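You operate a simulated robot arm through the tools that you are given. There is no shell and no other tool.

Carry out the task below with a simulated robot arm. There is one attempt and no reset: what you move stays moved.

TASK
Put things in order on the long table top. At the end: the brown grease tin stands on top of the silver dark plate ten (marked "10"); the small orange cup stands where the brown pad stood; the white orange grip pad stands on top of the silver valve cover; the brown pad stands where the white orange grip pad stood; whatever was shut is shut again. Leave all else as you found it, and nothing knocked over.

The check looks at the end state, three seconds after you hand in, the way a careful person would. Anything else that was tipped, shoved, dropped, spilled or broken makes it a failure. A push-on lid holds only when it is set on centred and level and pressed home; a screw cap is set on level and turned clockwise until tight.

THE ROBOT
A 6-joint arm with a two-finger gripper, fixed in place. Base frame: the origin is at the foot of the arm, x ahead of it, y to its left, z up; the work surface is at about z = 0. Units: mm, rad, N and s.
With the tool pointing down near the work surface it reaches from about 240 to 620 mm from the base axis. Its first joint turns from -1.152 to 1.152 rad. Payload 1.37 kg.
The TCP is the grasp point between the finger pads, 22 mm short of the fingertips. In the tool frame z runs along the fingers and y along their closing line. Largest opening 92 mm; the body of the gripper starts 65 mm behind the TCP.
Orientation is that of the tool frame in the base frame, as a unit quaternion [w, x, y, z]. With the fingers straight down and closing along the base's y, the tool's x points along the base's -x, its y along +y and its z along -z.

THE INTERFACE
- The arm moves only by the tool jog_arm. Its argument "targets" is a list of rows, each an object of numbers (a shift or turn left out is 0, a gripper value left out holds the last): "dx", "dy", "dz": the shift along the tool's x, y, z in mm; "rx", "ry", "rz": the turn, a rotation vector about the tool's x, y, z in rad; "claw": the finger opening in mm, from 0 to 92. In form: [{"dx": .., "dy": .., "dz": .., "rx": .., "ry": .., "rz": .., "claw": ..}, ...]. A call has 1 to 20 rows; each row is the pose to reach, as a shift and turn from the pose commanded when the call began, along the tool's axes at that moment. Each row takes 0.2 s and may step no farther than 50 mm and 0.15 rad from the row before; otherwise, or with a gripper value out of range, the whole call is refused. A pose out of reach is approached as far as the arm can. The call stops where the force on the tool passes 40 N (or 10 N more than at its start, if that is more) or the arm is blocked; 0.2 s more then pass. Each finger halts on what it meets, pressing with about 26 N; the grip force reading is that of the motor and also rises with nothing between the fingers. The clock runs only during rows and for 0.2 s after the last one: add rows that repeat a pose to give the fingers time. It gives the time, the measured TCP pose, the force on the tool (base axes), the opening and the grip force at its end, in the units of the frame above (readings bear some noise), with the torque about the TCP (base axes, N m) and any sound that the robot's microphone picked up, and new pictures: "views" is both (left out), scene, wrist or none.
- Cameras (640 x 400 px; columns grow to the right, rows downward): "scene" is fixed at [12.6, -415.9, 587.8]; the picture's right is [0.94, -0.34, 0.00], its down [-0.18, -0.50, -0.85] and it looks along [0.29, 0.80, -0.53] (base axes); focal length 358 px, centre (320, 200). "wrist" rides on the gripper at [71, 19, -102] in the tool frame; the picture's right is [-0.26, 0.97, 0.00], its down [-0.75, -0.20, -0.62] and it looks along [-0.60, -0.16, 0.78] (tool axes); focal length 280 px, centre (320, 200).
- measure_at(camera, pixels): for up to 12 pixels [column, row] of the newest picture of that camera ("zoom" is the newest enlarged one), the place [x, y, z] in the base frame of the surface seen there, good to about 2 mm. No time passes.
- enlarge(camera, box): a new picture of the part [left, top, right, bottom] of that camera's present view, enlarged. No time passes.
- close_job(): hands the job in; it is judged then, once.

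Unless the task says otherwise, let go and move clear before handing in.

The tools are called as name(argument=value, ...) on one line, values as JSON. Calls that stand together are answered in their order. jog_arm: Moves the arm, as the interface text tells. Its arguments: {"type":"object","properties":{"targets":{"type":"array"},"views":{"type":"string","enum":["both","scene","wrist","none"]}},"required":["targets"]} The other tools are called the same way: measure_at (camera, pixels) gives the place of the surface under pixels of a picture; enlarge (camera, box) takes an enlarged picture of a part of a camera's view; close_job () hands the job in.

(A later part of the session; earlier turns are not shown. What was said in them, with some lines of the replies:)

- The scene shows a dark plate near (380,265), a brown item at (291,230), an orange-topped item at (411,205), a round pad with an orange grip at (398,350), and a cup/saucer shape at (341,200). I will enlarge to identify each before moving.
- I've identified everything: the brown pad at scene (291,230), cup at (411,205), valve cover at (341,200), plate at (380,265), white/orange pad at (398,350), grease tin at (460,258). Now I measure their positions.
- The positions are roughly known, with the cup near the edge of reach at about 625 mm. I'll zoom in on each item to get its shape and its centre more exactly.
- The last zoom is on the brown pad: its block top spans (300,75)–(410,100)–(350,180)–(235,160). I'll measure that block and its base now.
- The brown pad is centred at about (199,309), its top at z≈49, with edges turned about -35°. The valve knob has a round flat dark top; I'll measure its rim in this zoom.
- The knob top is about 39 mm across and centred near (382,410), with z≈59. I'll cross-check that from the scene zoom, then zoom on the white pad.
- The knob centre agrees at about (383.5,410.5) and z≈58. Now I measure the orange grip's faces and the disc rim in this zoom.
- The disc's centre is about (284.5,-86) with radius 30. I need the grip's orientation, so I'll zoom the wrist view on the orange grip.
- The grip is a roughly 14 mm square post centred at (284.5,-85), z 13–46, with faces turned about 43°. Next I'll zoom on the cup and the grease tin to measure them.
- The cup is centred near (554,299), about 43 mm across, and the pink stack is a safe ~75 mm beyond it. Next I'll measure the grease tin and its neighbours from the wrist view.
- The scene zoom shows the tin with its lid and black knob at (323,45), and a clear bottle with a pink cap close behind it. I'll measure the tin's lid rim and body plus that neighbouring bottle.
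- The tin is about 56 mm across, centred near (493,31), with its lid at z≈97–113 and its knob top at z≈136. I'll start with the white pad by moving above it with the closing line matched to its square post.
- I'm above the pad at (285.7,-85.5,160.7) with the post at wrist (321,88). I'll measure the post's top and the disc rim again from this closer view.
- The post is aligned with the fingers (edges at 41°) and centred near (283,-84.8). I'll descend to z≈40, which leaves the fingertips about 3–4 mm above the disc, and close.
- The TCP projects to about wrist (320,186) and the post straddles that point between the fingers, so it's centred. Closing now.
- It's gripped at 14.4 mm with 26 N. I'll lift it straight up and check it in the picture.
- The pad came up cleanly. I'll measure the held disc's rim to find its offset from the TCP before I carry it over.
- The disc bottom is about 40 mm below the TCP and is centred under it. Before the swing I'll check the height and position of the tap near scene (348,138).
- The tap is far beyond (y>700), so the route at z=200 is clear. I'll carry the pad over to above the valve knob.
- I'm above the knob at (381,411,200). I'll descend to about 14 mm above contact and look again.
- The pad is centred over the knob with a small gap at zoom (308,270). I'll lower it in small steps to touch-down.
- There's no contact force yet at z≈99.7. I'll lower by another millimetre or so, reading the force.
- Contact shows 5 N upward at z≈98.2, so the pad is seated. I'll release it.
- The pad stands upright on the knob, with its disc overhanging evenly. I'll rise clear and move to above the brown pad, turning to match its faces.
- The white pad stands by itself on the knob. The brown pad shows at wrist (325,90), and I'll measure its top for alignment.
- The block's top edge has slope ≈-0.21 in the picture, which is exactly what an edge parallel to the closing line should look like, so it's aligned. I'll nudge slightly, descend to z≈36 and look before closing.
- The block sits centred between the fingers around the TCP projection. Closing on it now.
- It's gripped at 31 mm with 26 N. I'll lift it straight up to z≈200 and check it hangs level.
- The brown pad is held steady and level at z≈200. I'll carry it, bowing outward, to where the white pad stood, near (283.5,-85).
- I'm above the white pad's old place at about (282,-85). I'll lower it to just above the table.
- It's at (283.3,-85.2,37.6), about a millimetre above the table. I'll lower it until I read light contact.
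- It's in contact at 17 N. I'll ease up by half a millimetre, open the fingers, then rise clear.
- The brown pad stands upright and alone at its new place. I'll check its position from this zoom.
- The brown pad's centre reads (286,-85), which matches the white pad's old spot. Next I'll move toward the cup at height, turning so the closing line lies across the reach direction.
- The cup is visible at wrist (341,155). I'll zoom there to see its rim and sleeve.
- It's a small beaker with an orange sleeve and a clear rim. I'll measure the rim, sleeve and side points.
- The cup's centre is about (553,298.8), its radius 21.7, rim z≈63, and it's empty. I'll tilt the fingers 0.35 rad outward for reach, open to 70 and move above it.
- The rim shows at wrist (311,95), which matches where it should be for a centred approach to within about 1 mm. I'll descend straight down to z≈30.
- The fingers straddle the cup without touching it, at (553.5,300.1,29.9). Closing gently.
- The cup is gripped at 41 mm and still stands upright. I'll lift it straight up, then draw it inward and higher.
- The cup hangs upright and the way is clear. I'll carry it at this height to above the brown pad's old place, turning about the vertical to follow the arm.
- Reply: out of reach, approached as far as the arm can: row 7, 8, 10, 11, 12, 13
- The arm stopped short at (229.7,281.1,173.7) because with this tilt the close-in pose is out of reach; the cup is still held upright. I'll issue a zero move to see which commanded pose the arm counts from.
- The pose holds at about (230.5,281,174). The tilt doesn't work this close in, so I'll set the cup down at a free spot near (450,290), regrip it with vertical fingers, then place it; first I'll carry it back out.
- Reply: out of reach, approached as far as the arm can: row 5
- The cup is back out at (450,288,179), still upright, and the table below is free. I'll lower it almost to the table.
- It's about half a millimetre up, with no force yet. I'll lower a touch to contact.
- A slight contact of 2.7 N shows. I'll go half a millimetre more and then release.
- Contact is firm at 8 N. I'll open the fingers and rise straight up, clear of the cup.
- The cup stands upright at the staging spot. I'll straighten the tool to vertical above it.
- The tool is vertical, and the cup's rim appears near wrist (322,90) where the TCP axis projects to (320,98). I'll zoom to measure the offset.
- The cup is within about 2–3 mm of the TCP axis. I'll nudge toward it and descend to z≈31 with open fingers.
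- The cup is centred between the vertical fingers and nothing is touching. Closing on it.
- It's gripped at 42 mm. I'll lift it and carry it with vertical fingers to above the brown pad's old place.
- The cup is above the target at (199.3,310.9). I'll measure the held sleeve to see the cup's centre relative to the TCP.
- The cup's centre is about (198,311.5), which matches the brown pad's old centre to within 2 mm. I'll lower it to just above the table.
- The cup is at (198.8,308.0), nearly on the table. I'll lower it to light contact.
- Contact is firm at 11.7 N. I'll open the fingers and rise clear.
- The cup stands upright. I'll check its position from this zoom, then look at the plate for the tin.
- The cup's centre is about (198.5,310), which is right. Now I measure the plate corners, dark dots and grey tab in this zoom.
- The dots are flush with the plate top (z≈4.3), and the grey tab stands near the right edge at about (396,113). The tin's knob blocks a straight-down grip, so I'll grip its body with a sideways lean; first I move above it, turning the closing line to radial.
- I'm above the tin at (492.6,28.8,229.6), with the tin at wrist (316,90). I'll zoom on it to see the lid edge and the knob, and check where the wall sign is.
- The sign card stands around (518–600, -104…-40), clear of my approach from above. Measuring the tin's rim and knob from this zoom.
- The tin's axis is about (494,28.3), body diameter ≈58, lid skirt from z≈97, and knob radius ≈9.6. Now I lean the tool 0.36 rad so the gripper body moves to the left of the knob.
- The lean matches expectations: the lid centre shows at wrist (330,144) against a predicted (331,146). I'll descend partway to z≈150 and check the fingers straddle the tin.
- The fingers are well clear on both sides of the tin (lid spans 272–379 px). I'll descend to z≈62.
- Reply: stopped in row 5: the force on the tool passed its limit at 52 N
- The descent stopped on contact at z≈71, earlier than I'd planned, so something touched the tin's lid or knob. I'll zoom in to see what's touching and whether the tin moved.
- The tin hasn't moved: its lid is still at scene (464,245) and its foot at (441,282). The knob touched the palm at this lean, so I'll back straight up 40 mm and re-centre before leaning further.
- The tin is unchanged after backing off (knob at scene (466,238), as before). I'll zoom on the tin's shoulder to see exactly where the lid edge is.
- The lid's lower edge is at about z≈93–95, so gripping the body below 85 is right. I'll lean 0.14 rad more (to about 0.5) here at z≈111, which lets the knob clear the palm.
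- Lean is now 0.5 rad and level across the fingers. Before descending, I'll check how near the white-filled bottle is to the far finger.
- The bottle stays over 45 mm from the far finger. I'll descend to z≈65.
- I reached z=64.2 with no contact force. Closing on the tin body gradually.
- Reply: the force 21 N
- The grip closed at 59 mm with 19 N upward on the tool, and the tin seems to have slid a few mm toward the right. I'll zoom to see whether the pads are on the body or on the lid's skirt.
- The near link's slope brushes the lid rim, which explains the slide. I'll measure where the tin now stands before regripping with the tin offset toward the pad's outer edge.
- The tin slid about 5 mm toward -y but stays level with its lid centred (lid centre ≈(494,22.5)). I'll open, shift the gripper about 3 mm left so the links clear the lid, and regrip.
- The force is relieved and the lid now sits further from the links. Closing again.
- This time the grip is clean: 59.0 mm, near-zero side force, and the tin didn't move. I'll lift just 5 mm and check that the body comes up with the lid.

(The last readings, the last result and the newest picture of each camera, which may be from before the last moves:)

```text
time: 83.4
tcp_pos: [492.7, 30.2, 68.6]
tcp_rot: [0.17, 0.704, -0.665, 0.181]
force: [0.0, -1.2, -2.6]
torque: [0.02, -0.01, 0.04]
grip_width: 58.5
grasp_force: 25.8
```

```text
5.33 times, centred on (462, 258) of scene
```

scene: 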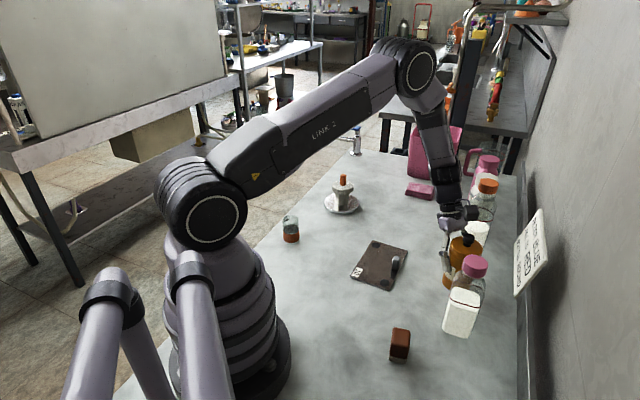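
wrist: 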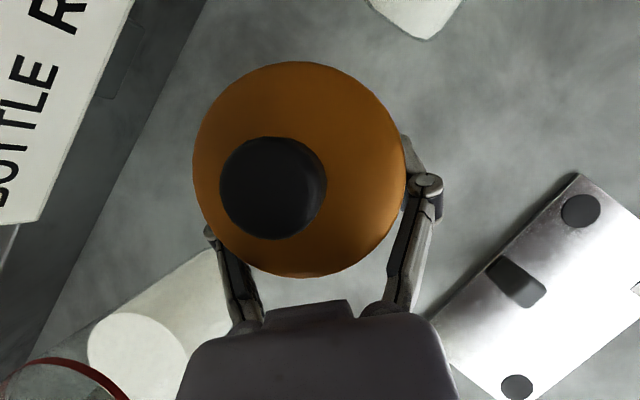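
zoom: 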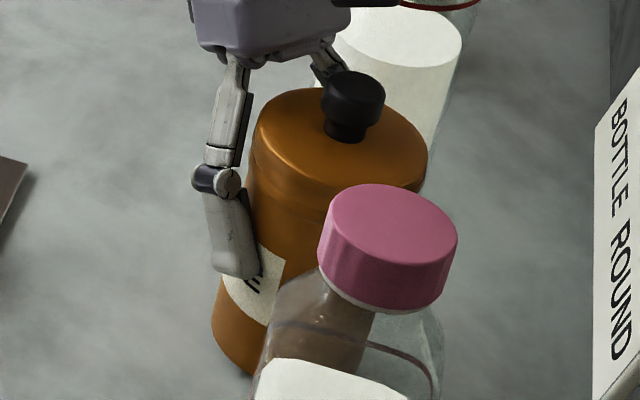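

The body rose together with the lid (weight about 2.6 N), with a shadow gap under the tin. I'll lift it 80 mm more.

jog_arm(targets=[{"dx": 3.8, "dz": -7}, {"dx": 12, "dz": -21.9}, {"dx": 21.6, "dz": -39.4}, {"dx": 31.2, "dz": -56.9}, {"dx": 38.4, "dz": -70}, {"dx": 38.4, "dz": -70}])

enlarge(camera="scene", box=[420, 160, 500, 280])

measure_at(camera="wrist", pixels=[[197, 165], [401, 165], [300, 66], [300, 272], [225, 105], [370, 105], [225, 230], [370, 230], [273, 150], [273, 225], [225, 185], [320, 185]])

```text
time: 84.8
tcp_pos: [493.3, 30.2, 149.3]
tcp_rot: [0.17, 0.704, -0.666, 0.18]
force: [-0.2, -0.5, -2.4]
torque: [0.01, -0.03, -0.02]
grip_width: 58.8
grasp_force: 26.0
```

scene: 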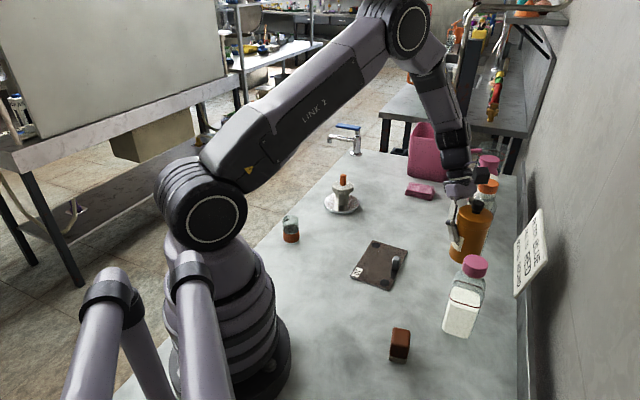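
wrist: 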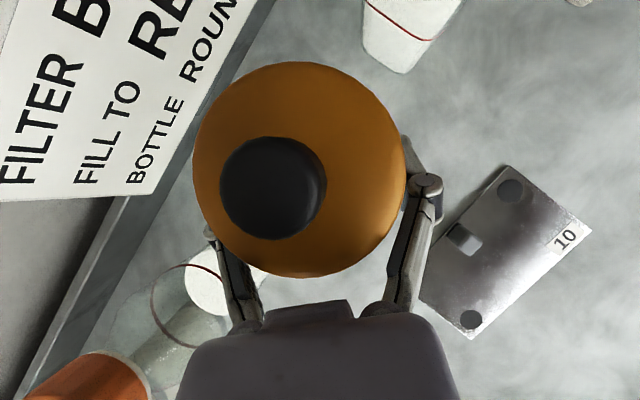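

```text
3.33 times, centred on (460, 220) of scene
```

zoom: 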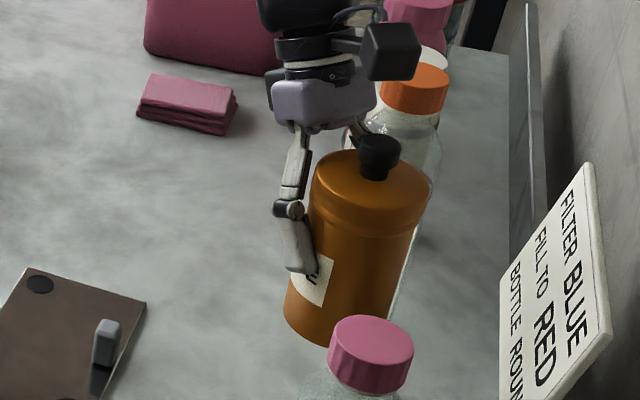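

```text
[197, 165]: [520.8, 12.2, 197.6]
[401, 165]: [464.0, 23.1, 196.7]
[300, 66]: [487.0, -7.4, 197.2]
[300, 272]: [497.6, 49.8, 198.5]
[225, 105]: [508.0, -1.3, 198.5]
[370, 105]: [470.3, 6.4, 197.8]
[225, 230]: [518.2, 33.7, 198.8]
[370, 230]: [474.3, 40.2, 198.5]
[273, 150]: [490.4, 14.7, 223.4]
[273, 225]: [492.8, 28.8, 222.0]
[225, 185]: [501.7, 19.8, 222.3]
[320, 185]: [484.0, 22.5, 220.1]
```

The tin is held level, lid still seated (top at z≈198 all round), with its axis about 8–9 mm right of the TCP. I'll carry it over the plate at this height.

jog_arm(targets=[{"dx": -4.7, "dy": 4.6, "dz": -2.6}, {"dx": -14.1, "dy": 13.8, "dz": -7.7}, {"dx": -25.9, "dy": 25.3, "dz": -14.1}, {"dx": -38.8, "dy": 38, "dz": -21.2}, {"dx": -51.7, "dy": 50.6, "dz": -28.3}, {"dx": -64.6, "dy": 63.3, "dz": -35.4}, {"dx": -77.6, "dy": 76, "dz": -42.4}, {"dx": -90.5, "dy": 88.6, "dz": -49.5}, {"dx": -102.2, "dy": 100.1, "dz": -55.9}, {"dx": -111.6, "dy": 109.3, "dz": -61.1}, {"dx": -117.5, "dy": 115.1, "dz": -64.3}, {"dx": -117.5, "dy": 115.1, "dz": -64.3}])

enlarge(camera="scene", box=[330, 160, 430, 300])

measure_at(camera="wrist", pixels=[[197, 165], [401, 165], [300, 66], [300, 272], [225, 105], [370, 105], [225, 230], [370, 230]])

```text
time: 87.4
tcp_pos: [371.6, 157.4, 148.6]
tcp_rot: [0.169, 0.705, -0.665, 0.181]
force: [0.2, -0.2, -2.0]
torque: [0.02, 0.0, -0.01]
grip_width: 58.7
grasp_force: 26.0
```

scene: 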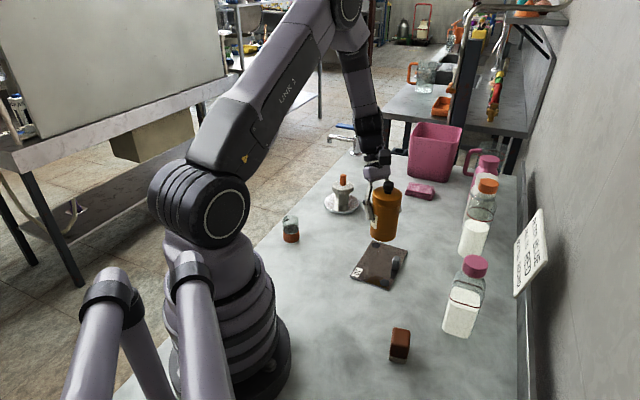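
wrist: 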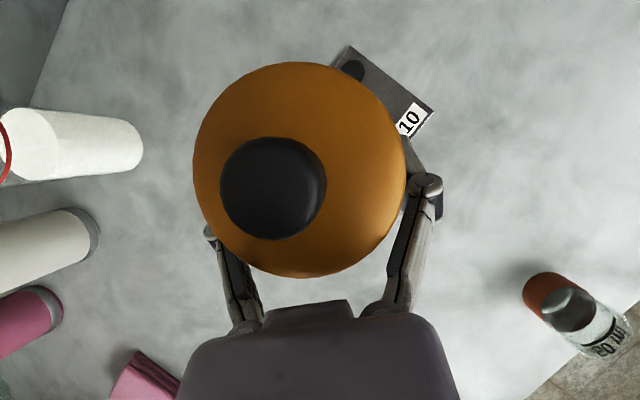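

```text
2.86 times, centred on (380, 230) of scene
```

zoom: 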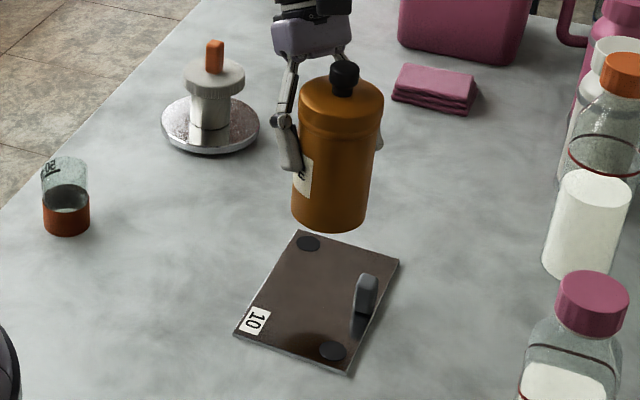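

```text
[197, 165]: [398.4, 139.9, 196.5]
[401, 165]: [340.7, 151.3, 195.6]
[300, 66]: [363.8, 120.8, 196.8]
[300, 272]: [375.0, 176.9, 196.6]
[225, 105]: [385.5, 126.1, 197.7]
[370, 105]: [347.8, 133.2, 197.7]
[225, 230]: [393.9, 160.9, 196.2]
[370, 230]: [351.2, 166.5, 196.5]
```

The tin's axis is over (369.5,149), as planned on the plate and clear of the tab. I'll lower it to about 5 mm above the plate and check.

jog_arm(targets=[{"dx": -6.2, "dz": 11.4}, {"dx": -15.4, "dz": 28.1}, {"dx": -24, "dz": 43.9}, {"dx": -30.2, "dz": 55.3}, {"dx": -34, "dz": 62.3}, {"dx": -35.5, "dz": 65}, {"dx": -35.5, "dz": 65}])

enlarge(camera="scene", box=[335, 200, 425, 305])

```text
time: 89.0
tcp_pos: [371.6, 157.2, 74.6]
tcp_rot: [0.17, 0.704, -0.665, 0.18]
force: [-1.3, 0.5, -1.5]
torque: [0.02, 0.01, 0.0]
grip_width: 59.0
grasp_force: 26.4
```

scene: 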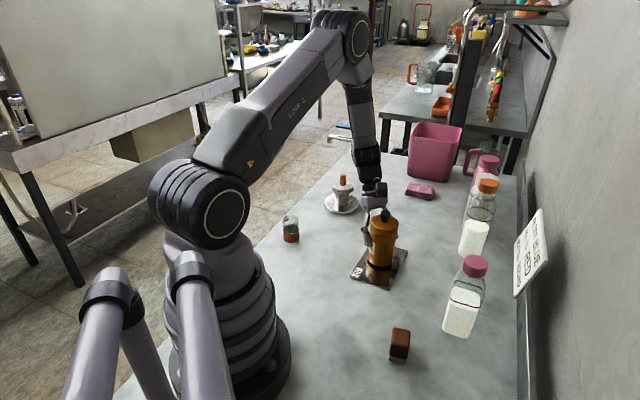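
wrist: 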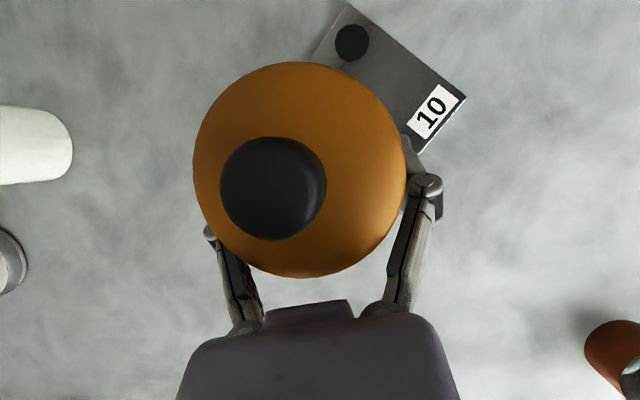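

```text
3.81 times, centred on (380, 252) of scene
```

zoom: 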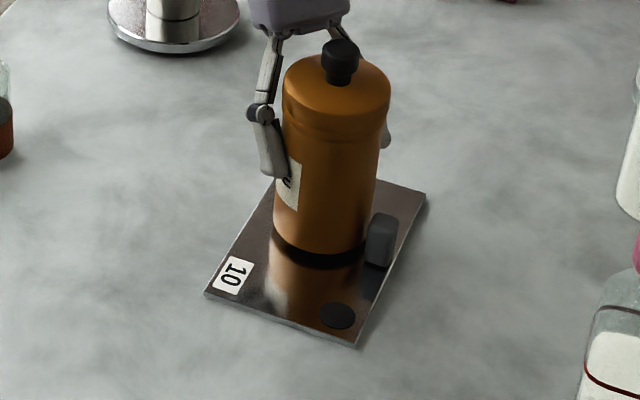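

The tin is just above the plate, and the tab sits close by at zoom (382,240). I'll measure the tab's faces and the tin's lower edge to confirm clearance.

measure_at(camera="zoom", pixels=[[372, 225], [370, 255], [385, 262], [393, 225], [380, 218], [362, 245], [320, 250], [280, 235], [355, 230], [320, 240], [366, 235], [388, 245]])

```text
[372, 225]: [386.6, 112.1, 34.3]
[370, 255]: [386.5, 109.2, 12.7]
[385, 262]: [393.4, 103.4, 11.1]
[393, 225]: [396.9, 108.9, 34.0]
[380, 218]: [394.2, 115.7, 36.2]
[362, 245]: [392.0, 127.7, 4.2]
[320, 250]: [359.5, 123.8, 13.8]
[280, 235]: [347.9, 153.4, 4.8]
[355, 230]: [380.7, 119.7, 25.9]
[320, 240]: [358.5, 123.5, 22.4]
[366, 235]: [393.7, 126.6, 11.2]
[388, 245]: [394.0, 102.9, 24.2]
```

The tin clears the tab by about 7 mm. I'll shift it 2 mm further away and lower in small steps toward contact.

jog_arm(targets=[{"dx": -1.4, "dy": 1.3, "dz": -0.8}, {"dx": -2.4, "dy": 1.3, "dz": 1}, {"dx": -3.1, "dy": 1.3, "dz": 2.3}, {"dx": -3.4, "dy": 1.3, "dz": 2.8}, {"dx": -3.4, "dy": 1.3, "dz": 2.8}], views="none")

```text
time: 90.2
tcp_pos: [369.5, 159.1, 71.0]
tcp_rot: [0.171, 0.704, -0.666, 0.18]
force: [0.5, 0.4, -2.0]
torque: [0.02, 0.03, -0.01]
grip_width: 58.7
grasp_force: 25.3
```

Still no contact at z≈71. Lowering a millimetre or so more.

jog_arm(targets=[{"dx": -0.24, "dz": 0.44}, {"dx": -0.48, "dz": 0.88}, {"dx": -0.72, "dz": 1.32}, {"dx": -0.72, "dz": 1.32}], views="none")

```text
time: 91.2
tcp_pos: [369.7, 158.8, 70.2]
tcp_rot: [0.169, 0.704, -0.665, 0.181]
force: [-0.4, 0.7, -1.1]
torque: [0.01, -0.01, 0.03]
grip_width: 58.9
grasp_force: 26.4
```

jog_arm(targets=[{"dx": -0.24, "dz": 0.44}, {"dx": -0.48, "dz": 0.88}, {"dx": -0.48, "dz": 0.88}], views="none")

```text
time: 92.0
tcp_pos: [370.4, 159.2, 70.1]
tcp_rot: [0.17, 0.704, -0.665, 0.18]
force: [-5.4, 2.9, 16.3]
torque: [0.1, 0.29, -0.02]
grip_width: 58.9
grasp_force: 26.3
```

Contact reads 16 N, so the tin is seated on the plate. I'll ease up slightly and open the fingers.

jog_arm(targets=[{"dx": 0.15, "dz": -0.3, "claw": 60}, {"dx": 0.15, "dz": -0.3, "claw": 66}, {"dx": 0.15, "dz": -0.3, "claw": 76}, {"dx": 0.15, "dz": -0.3, "claw": 84}, {"dx": 0.15, "dz": -0.3, "claw": 84}])

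enlarge(camera="scene", box=[335, 200, 425, 305])

```text
time: 93.2
tcp_pos: [370.8, 158.6, 69.1]
tcp_rot: [0.171, 0.704, -0.666, 0.181]
force: [-0.5, -0.3, -0.2]
torque: [0.04, 0.01, -0.02]
grip_width: 83.8
grasp_force: 0.1
```

scene: 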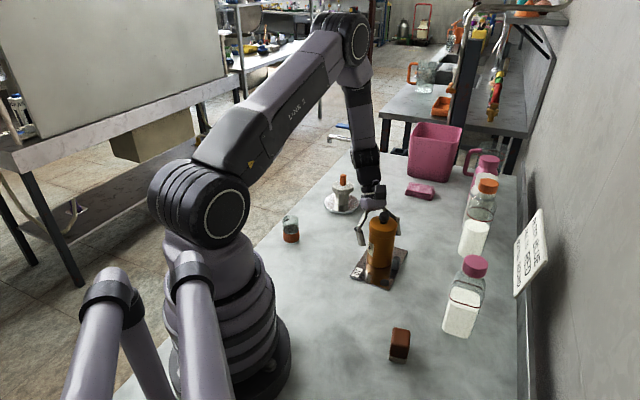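
wrist: 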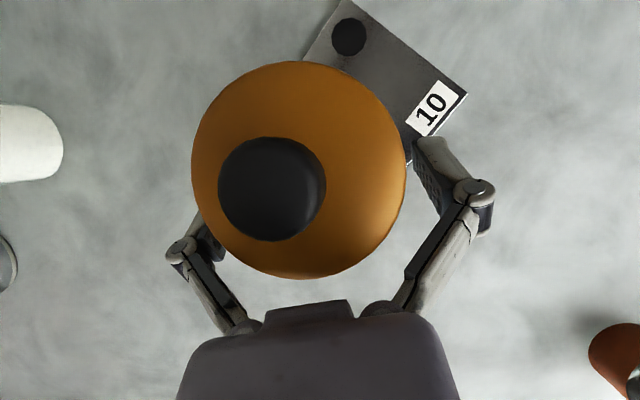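

```text
3.81 times, centred on (380, 252) of scene
```

zoom: 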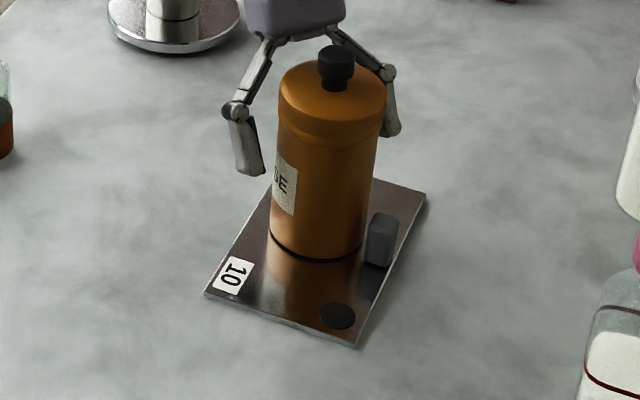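

The tin stands level on the plate, clear of the tab. I'll open fully and rise straight up.

jog_arm(targets=[{"dx": 0, "claw": 92}, {"dx": 1.9, "dz": -3.5, "claw": 92}, {"dx": 7.2, "dz": -13.2, "claw": 92}, {"dx": 16.8, "dz": -30.7, "claw": 92}, {"dx": 31.2, "dz": -57.1, "claw": 92}, {"dx": 48, "dz": -87.8, "claw": 92}, {"dx": 64.8, "dz": -118.6, "claw": 92}, {"dx": 76.8, "dz": -140.5, "claw": 92}, {"dx": 76.8, "dz": -140.5, "claw": 92}])

enlarge(camera="scene", box=[335, 200, 425, 305])

```text
time: 95.2
tcp_pos: [370.5, 158.7, 228.0]
tcp_rot: [0.17, 0.704, -0.666, 0.18]
force: [0.3, -0.2, -0.4]
torque: [0.04, 0.01, 0.0]
grip_width: 92.0
grasp_force: 0.0
```

scene: 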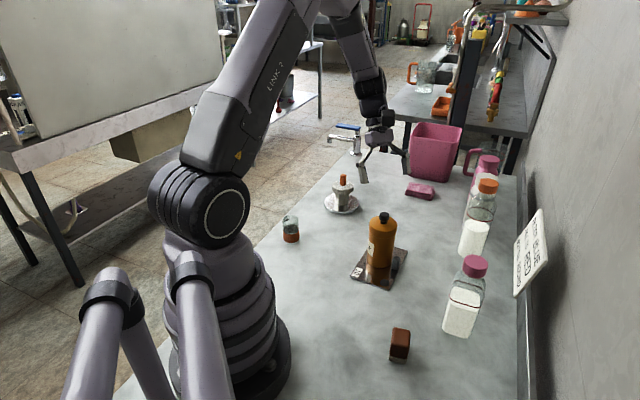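
wrist: 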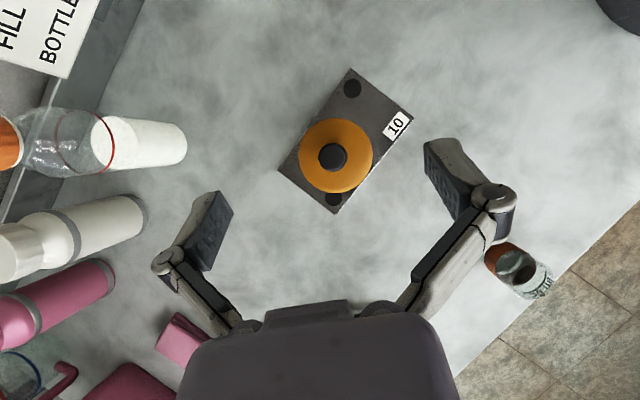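

```text
3.81 times, centred on (380, 252) of scene
```

zoom: 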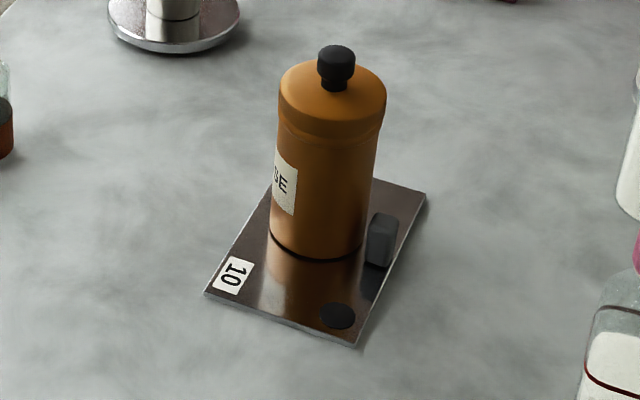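

The tin stands alone on plate 10 and the plate hasn't moved. I'll inspect the lid seam, the valve stack, the cup and the neighbouring bottles before handing in.

enlarge(camera="scene", box=[360, 205, 405, 275])

enlarge(camera="scene", box=[270, 150, 450, 262])

enlarge(camera="scene", box=[380, 150, 560, 380])

enlarge(camera="wrist", box=[270, 60, 420, 220])

```text
5.71 times, centred on (382, 240) of scene
```

zoom: 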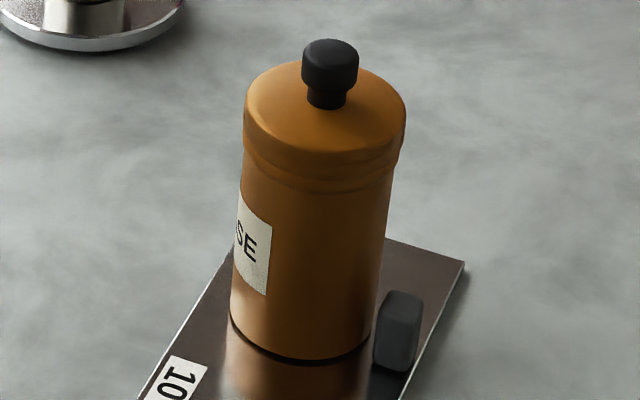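

```text
3.56 times, centred on (360, 206) of scene
```

zoom: 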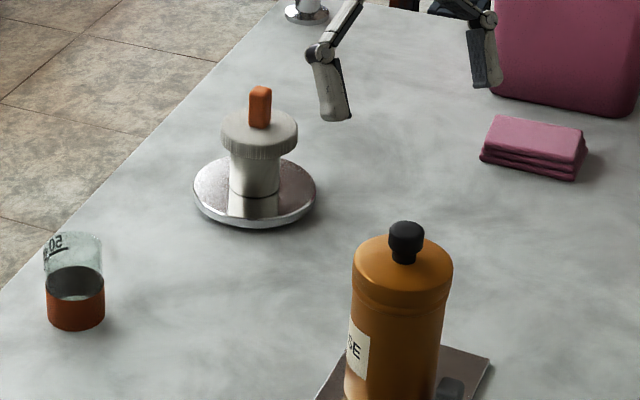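

```text
1.74 times, centred on (470, 265) of scene
```

zoom: 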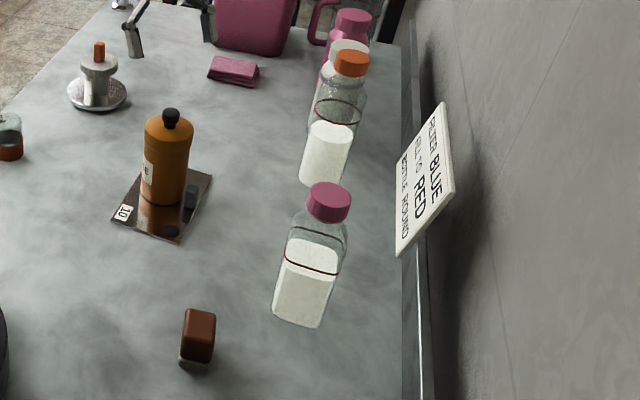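

```text
2.50 times, centred on (345, 140) of wrist
```

zoom: 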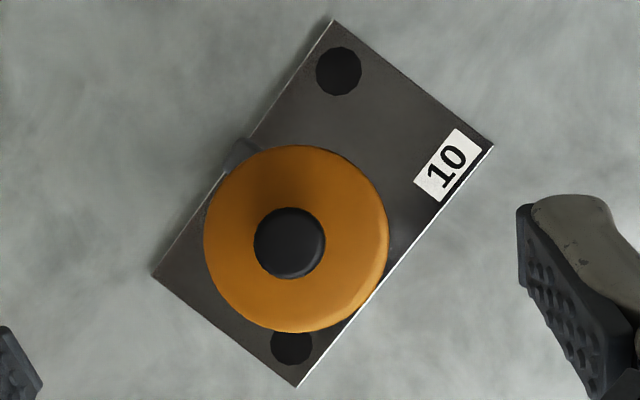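

Everything stands as intended. One last check: that the tin's lid is level and seated at the expected height (113+4 mm).

measure_at(camera="zoom", pixels=[[212, 240], [382, 240], [296, 153], [296, 322], [235, 180], [355, 180], [240, 300], [355, 300], [290, 240]])

jog_arm(targets=[{"ry": -0.1, "dz": -5}, {"ry": -0.2, "dz": -10}, {"ry": -0.3, "dz": -15}, {"ry": -0.4, "dz": -20}, {"ry": -0.5, "dz": -25}, {"ry": -0.5, "dz": -25}])

```text
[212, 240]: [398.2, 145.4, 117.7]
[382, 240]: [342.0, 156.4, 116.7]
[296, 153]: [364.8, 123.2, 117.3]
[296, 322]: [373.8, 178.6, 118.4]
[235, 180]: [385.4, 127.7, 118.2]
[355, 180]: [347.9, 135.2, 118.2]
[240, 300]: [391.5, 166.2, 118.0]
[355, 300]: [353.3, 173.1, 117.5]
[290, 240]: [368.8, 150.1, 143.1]
```

```text
time: 96.6
tcp_pos: [369.4, 170.6, 251.2]
tcp_rot: [-0.001, 0.726, -0.687, 0.001]
force: [-0.7, -0.2, 0.9]
torque: [0.0, 0.0, 0.0]
grip_width: 92.0
grasp_force: 0.2
```

scene: 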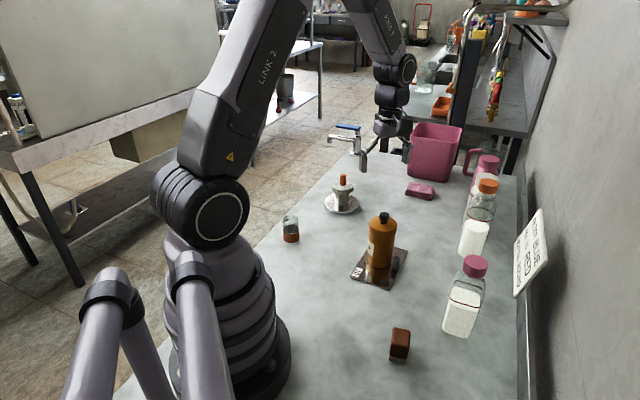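
wrist: 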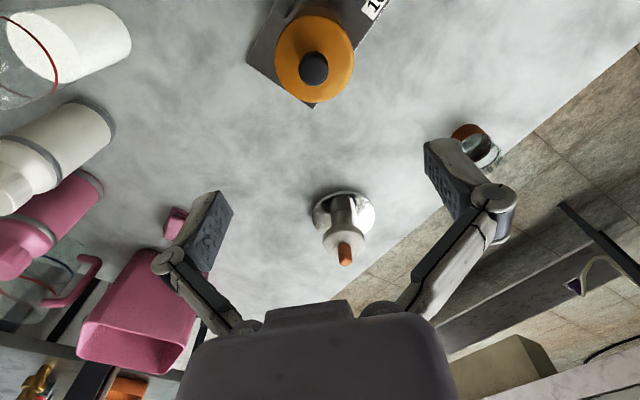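

The tin's lid reads level at z≈117–118 all round, which is seated height on the plate. In the scene view the cup (291,230), white pad on the valve cover (343,185), brown pad (400,345) and the bottles all stand, and the arm is clear, so I'm handing in.

close_job()

```text
The job is handed in.
```

I finished all four moves and handed the job in. In the last pictures everything was standing and the arm was clear.

- **Brown grease tin:** it stands level on plate "10", about 7–9 mm clear of the grey tab. Its lid measured level at seated height.
- **White orange grip pad:** it stands centred on the knob of the silver valve cover.
- **Brown pad:** it stands where the white pad stood, within about 2 mm.
- **Small orange cup:** it stands where the brown pad stood, within about 2 mm.

Some things did not go cleanly:

- **Tin:** on my first descent the gripper pressed the lid's knob at about 52 N. On my first grip the tin slid about 5 mm. I regripped it cleanly, and the lid stayed on throughout.
- **Cup:** the first carry stopped short because the pose was out of reach. I set the cup down briefly on a free spot of the table and regripped it before placing it.

The plate, bottles, pink cloth stack and bin look unmoved, and I opened nothing.
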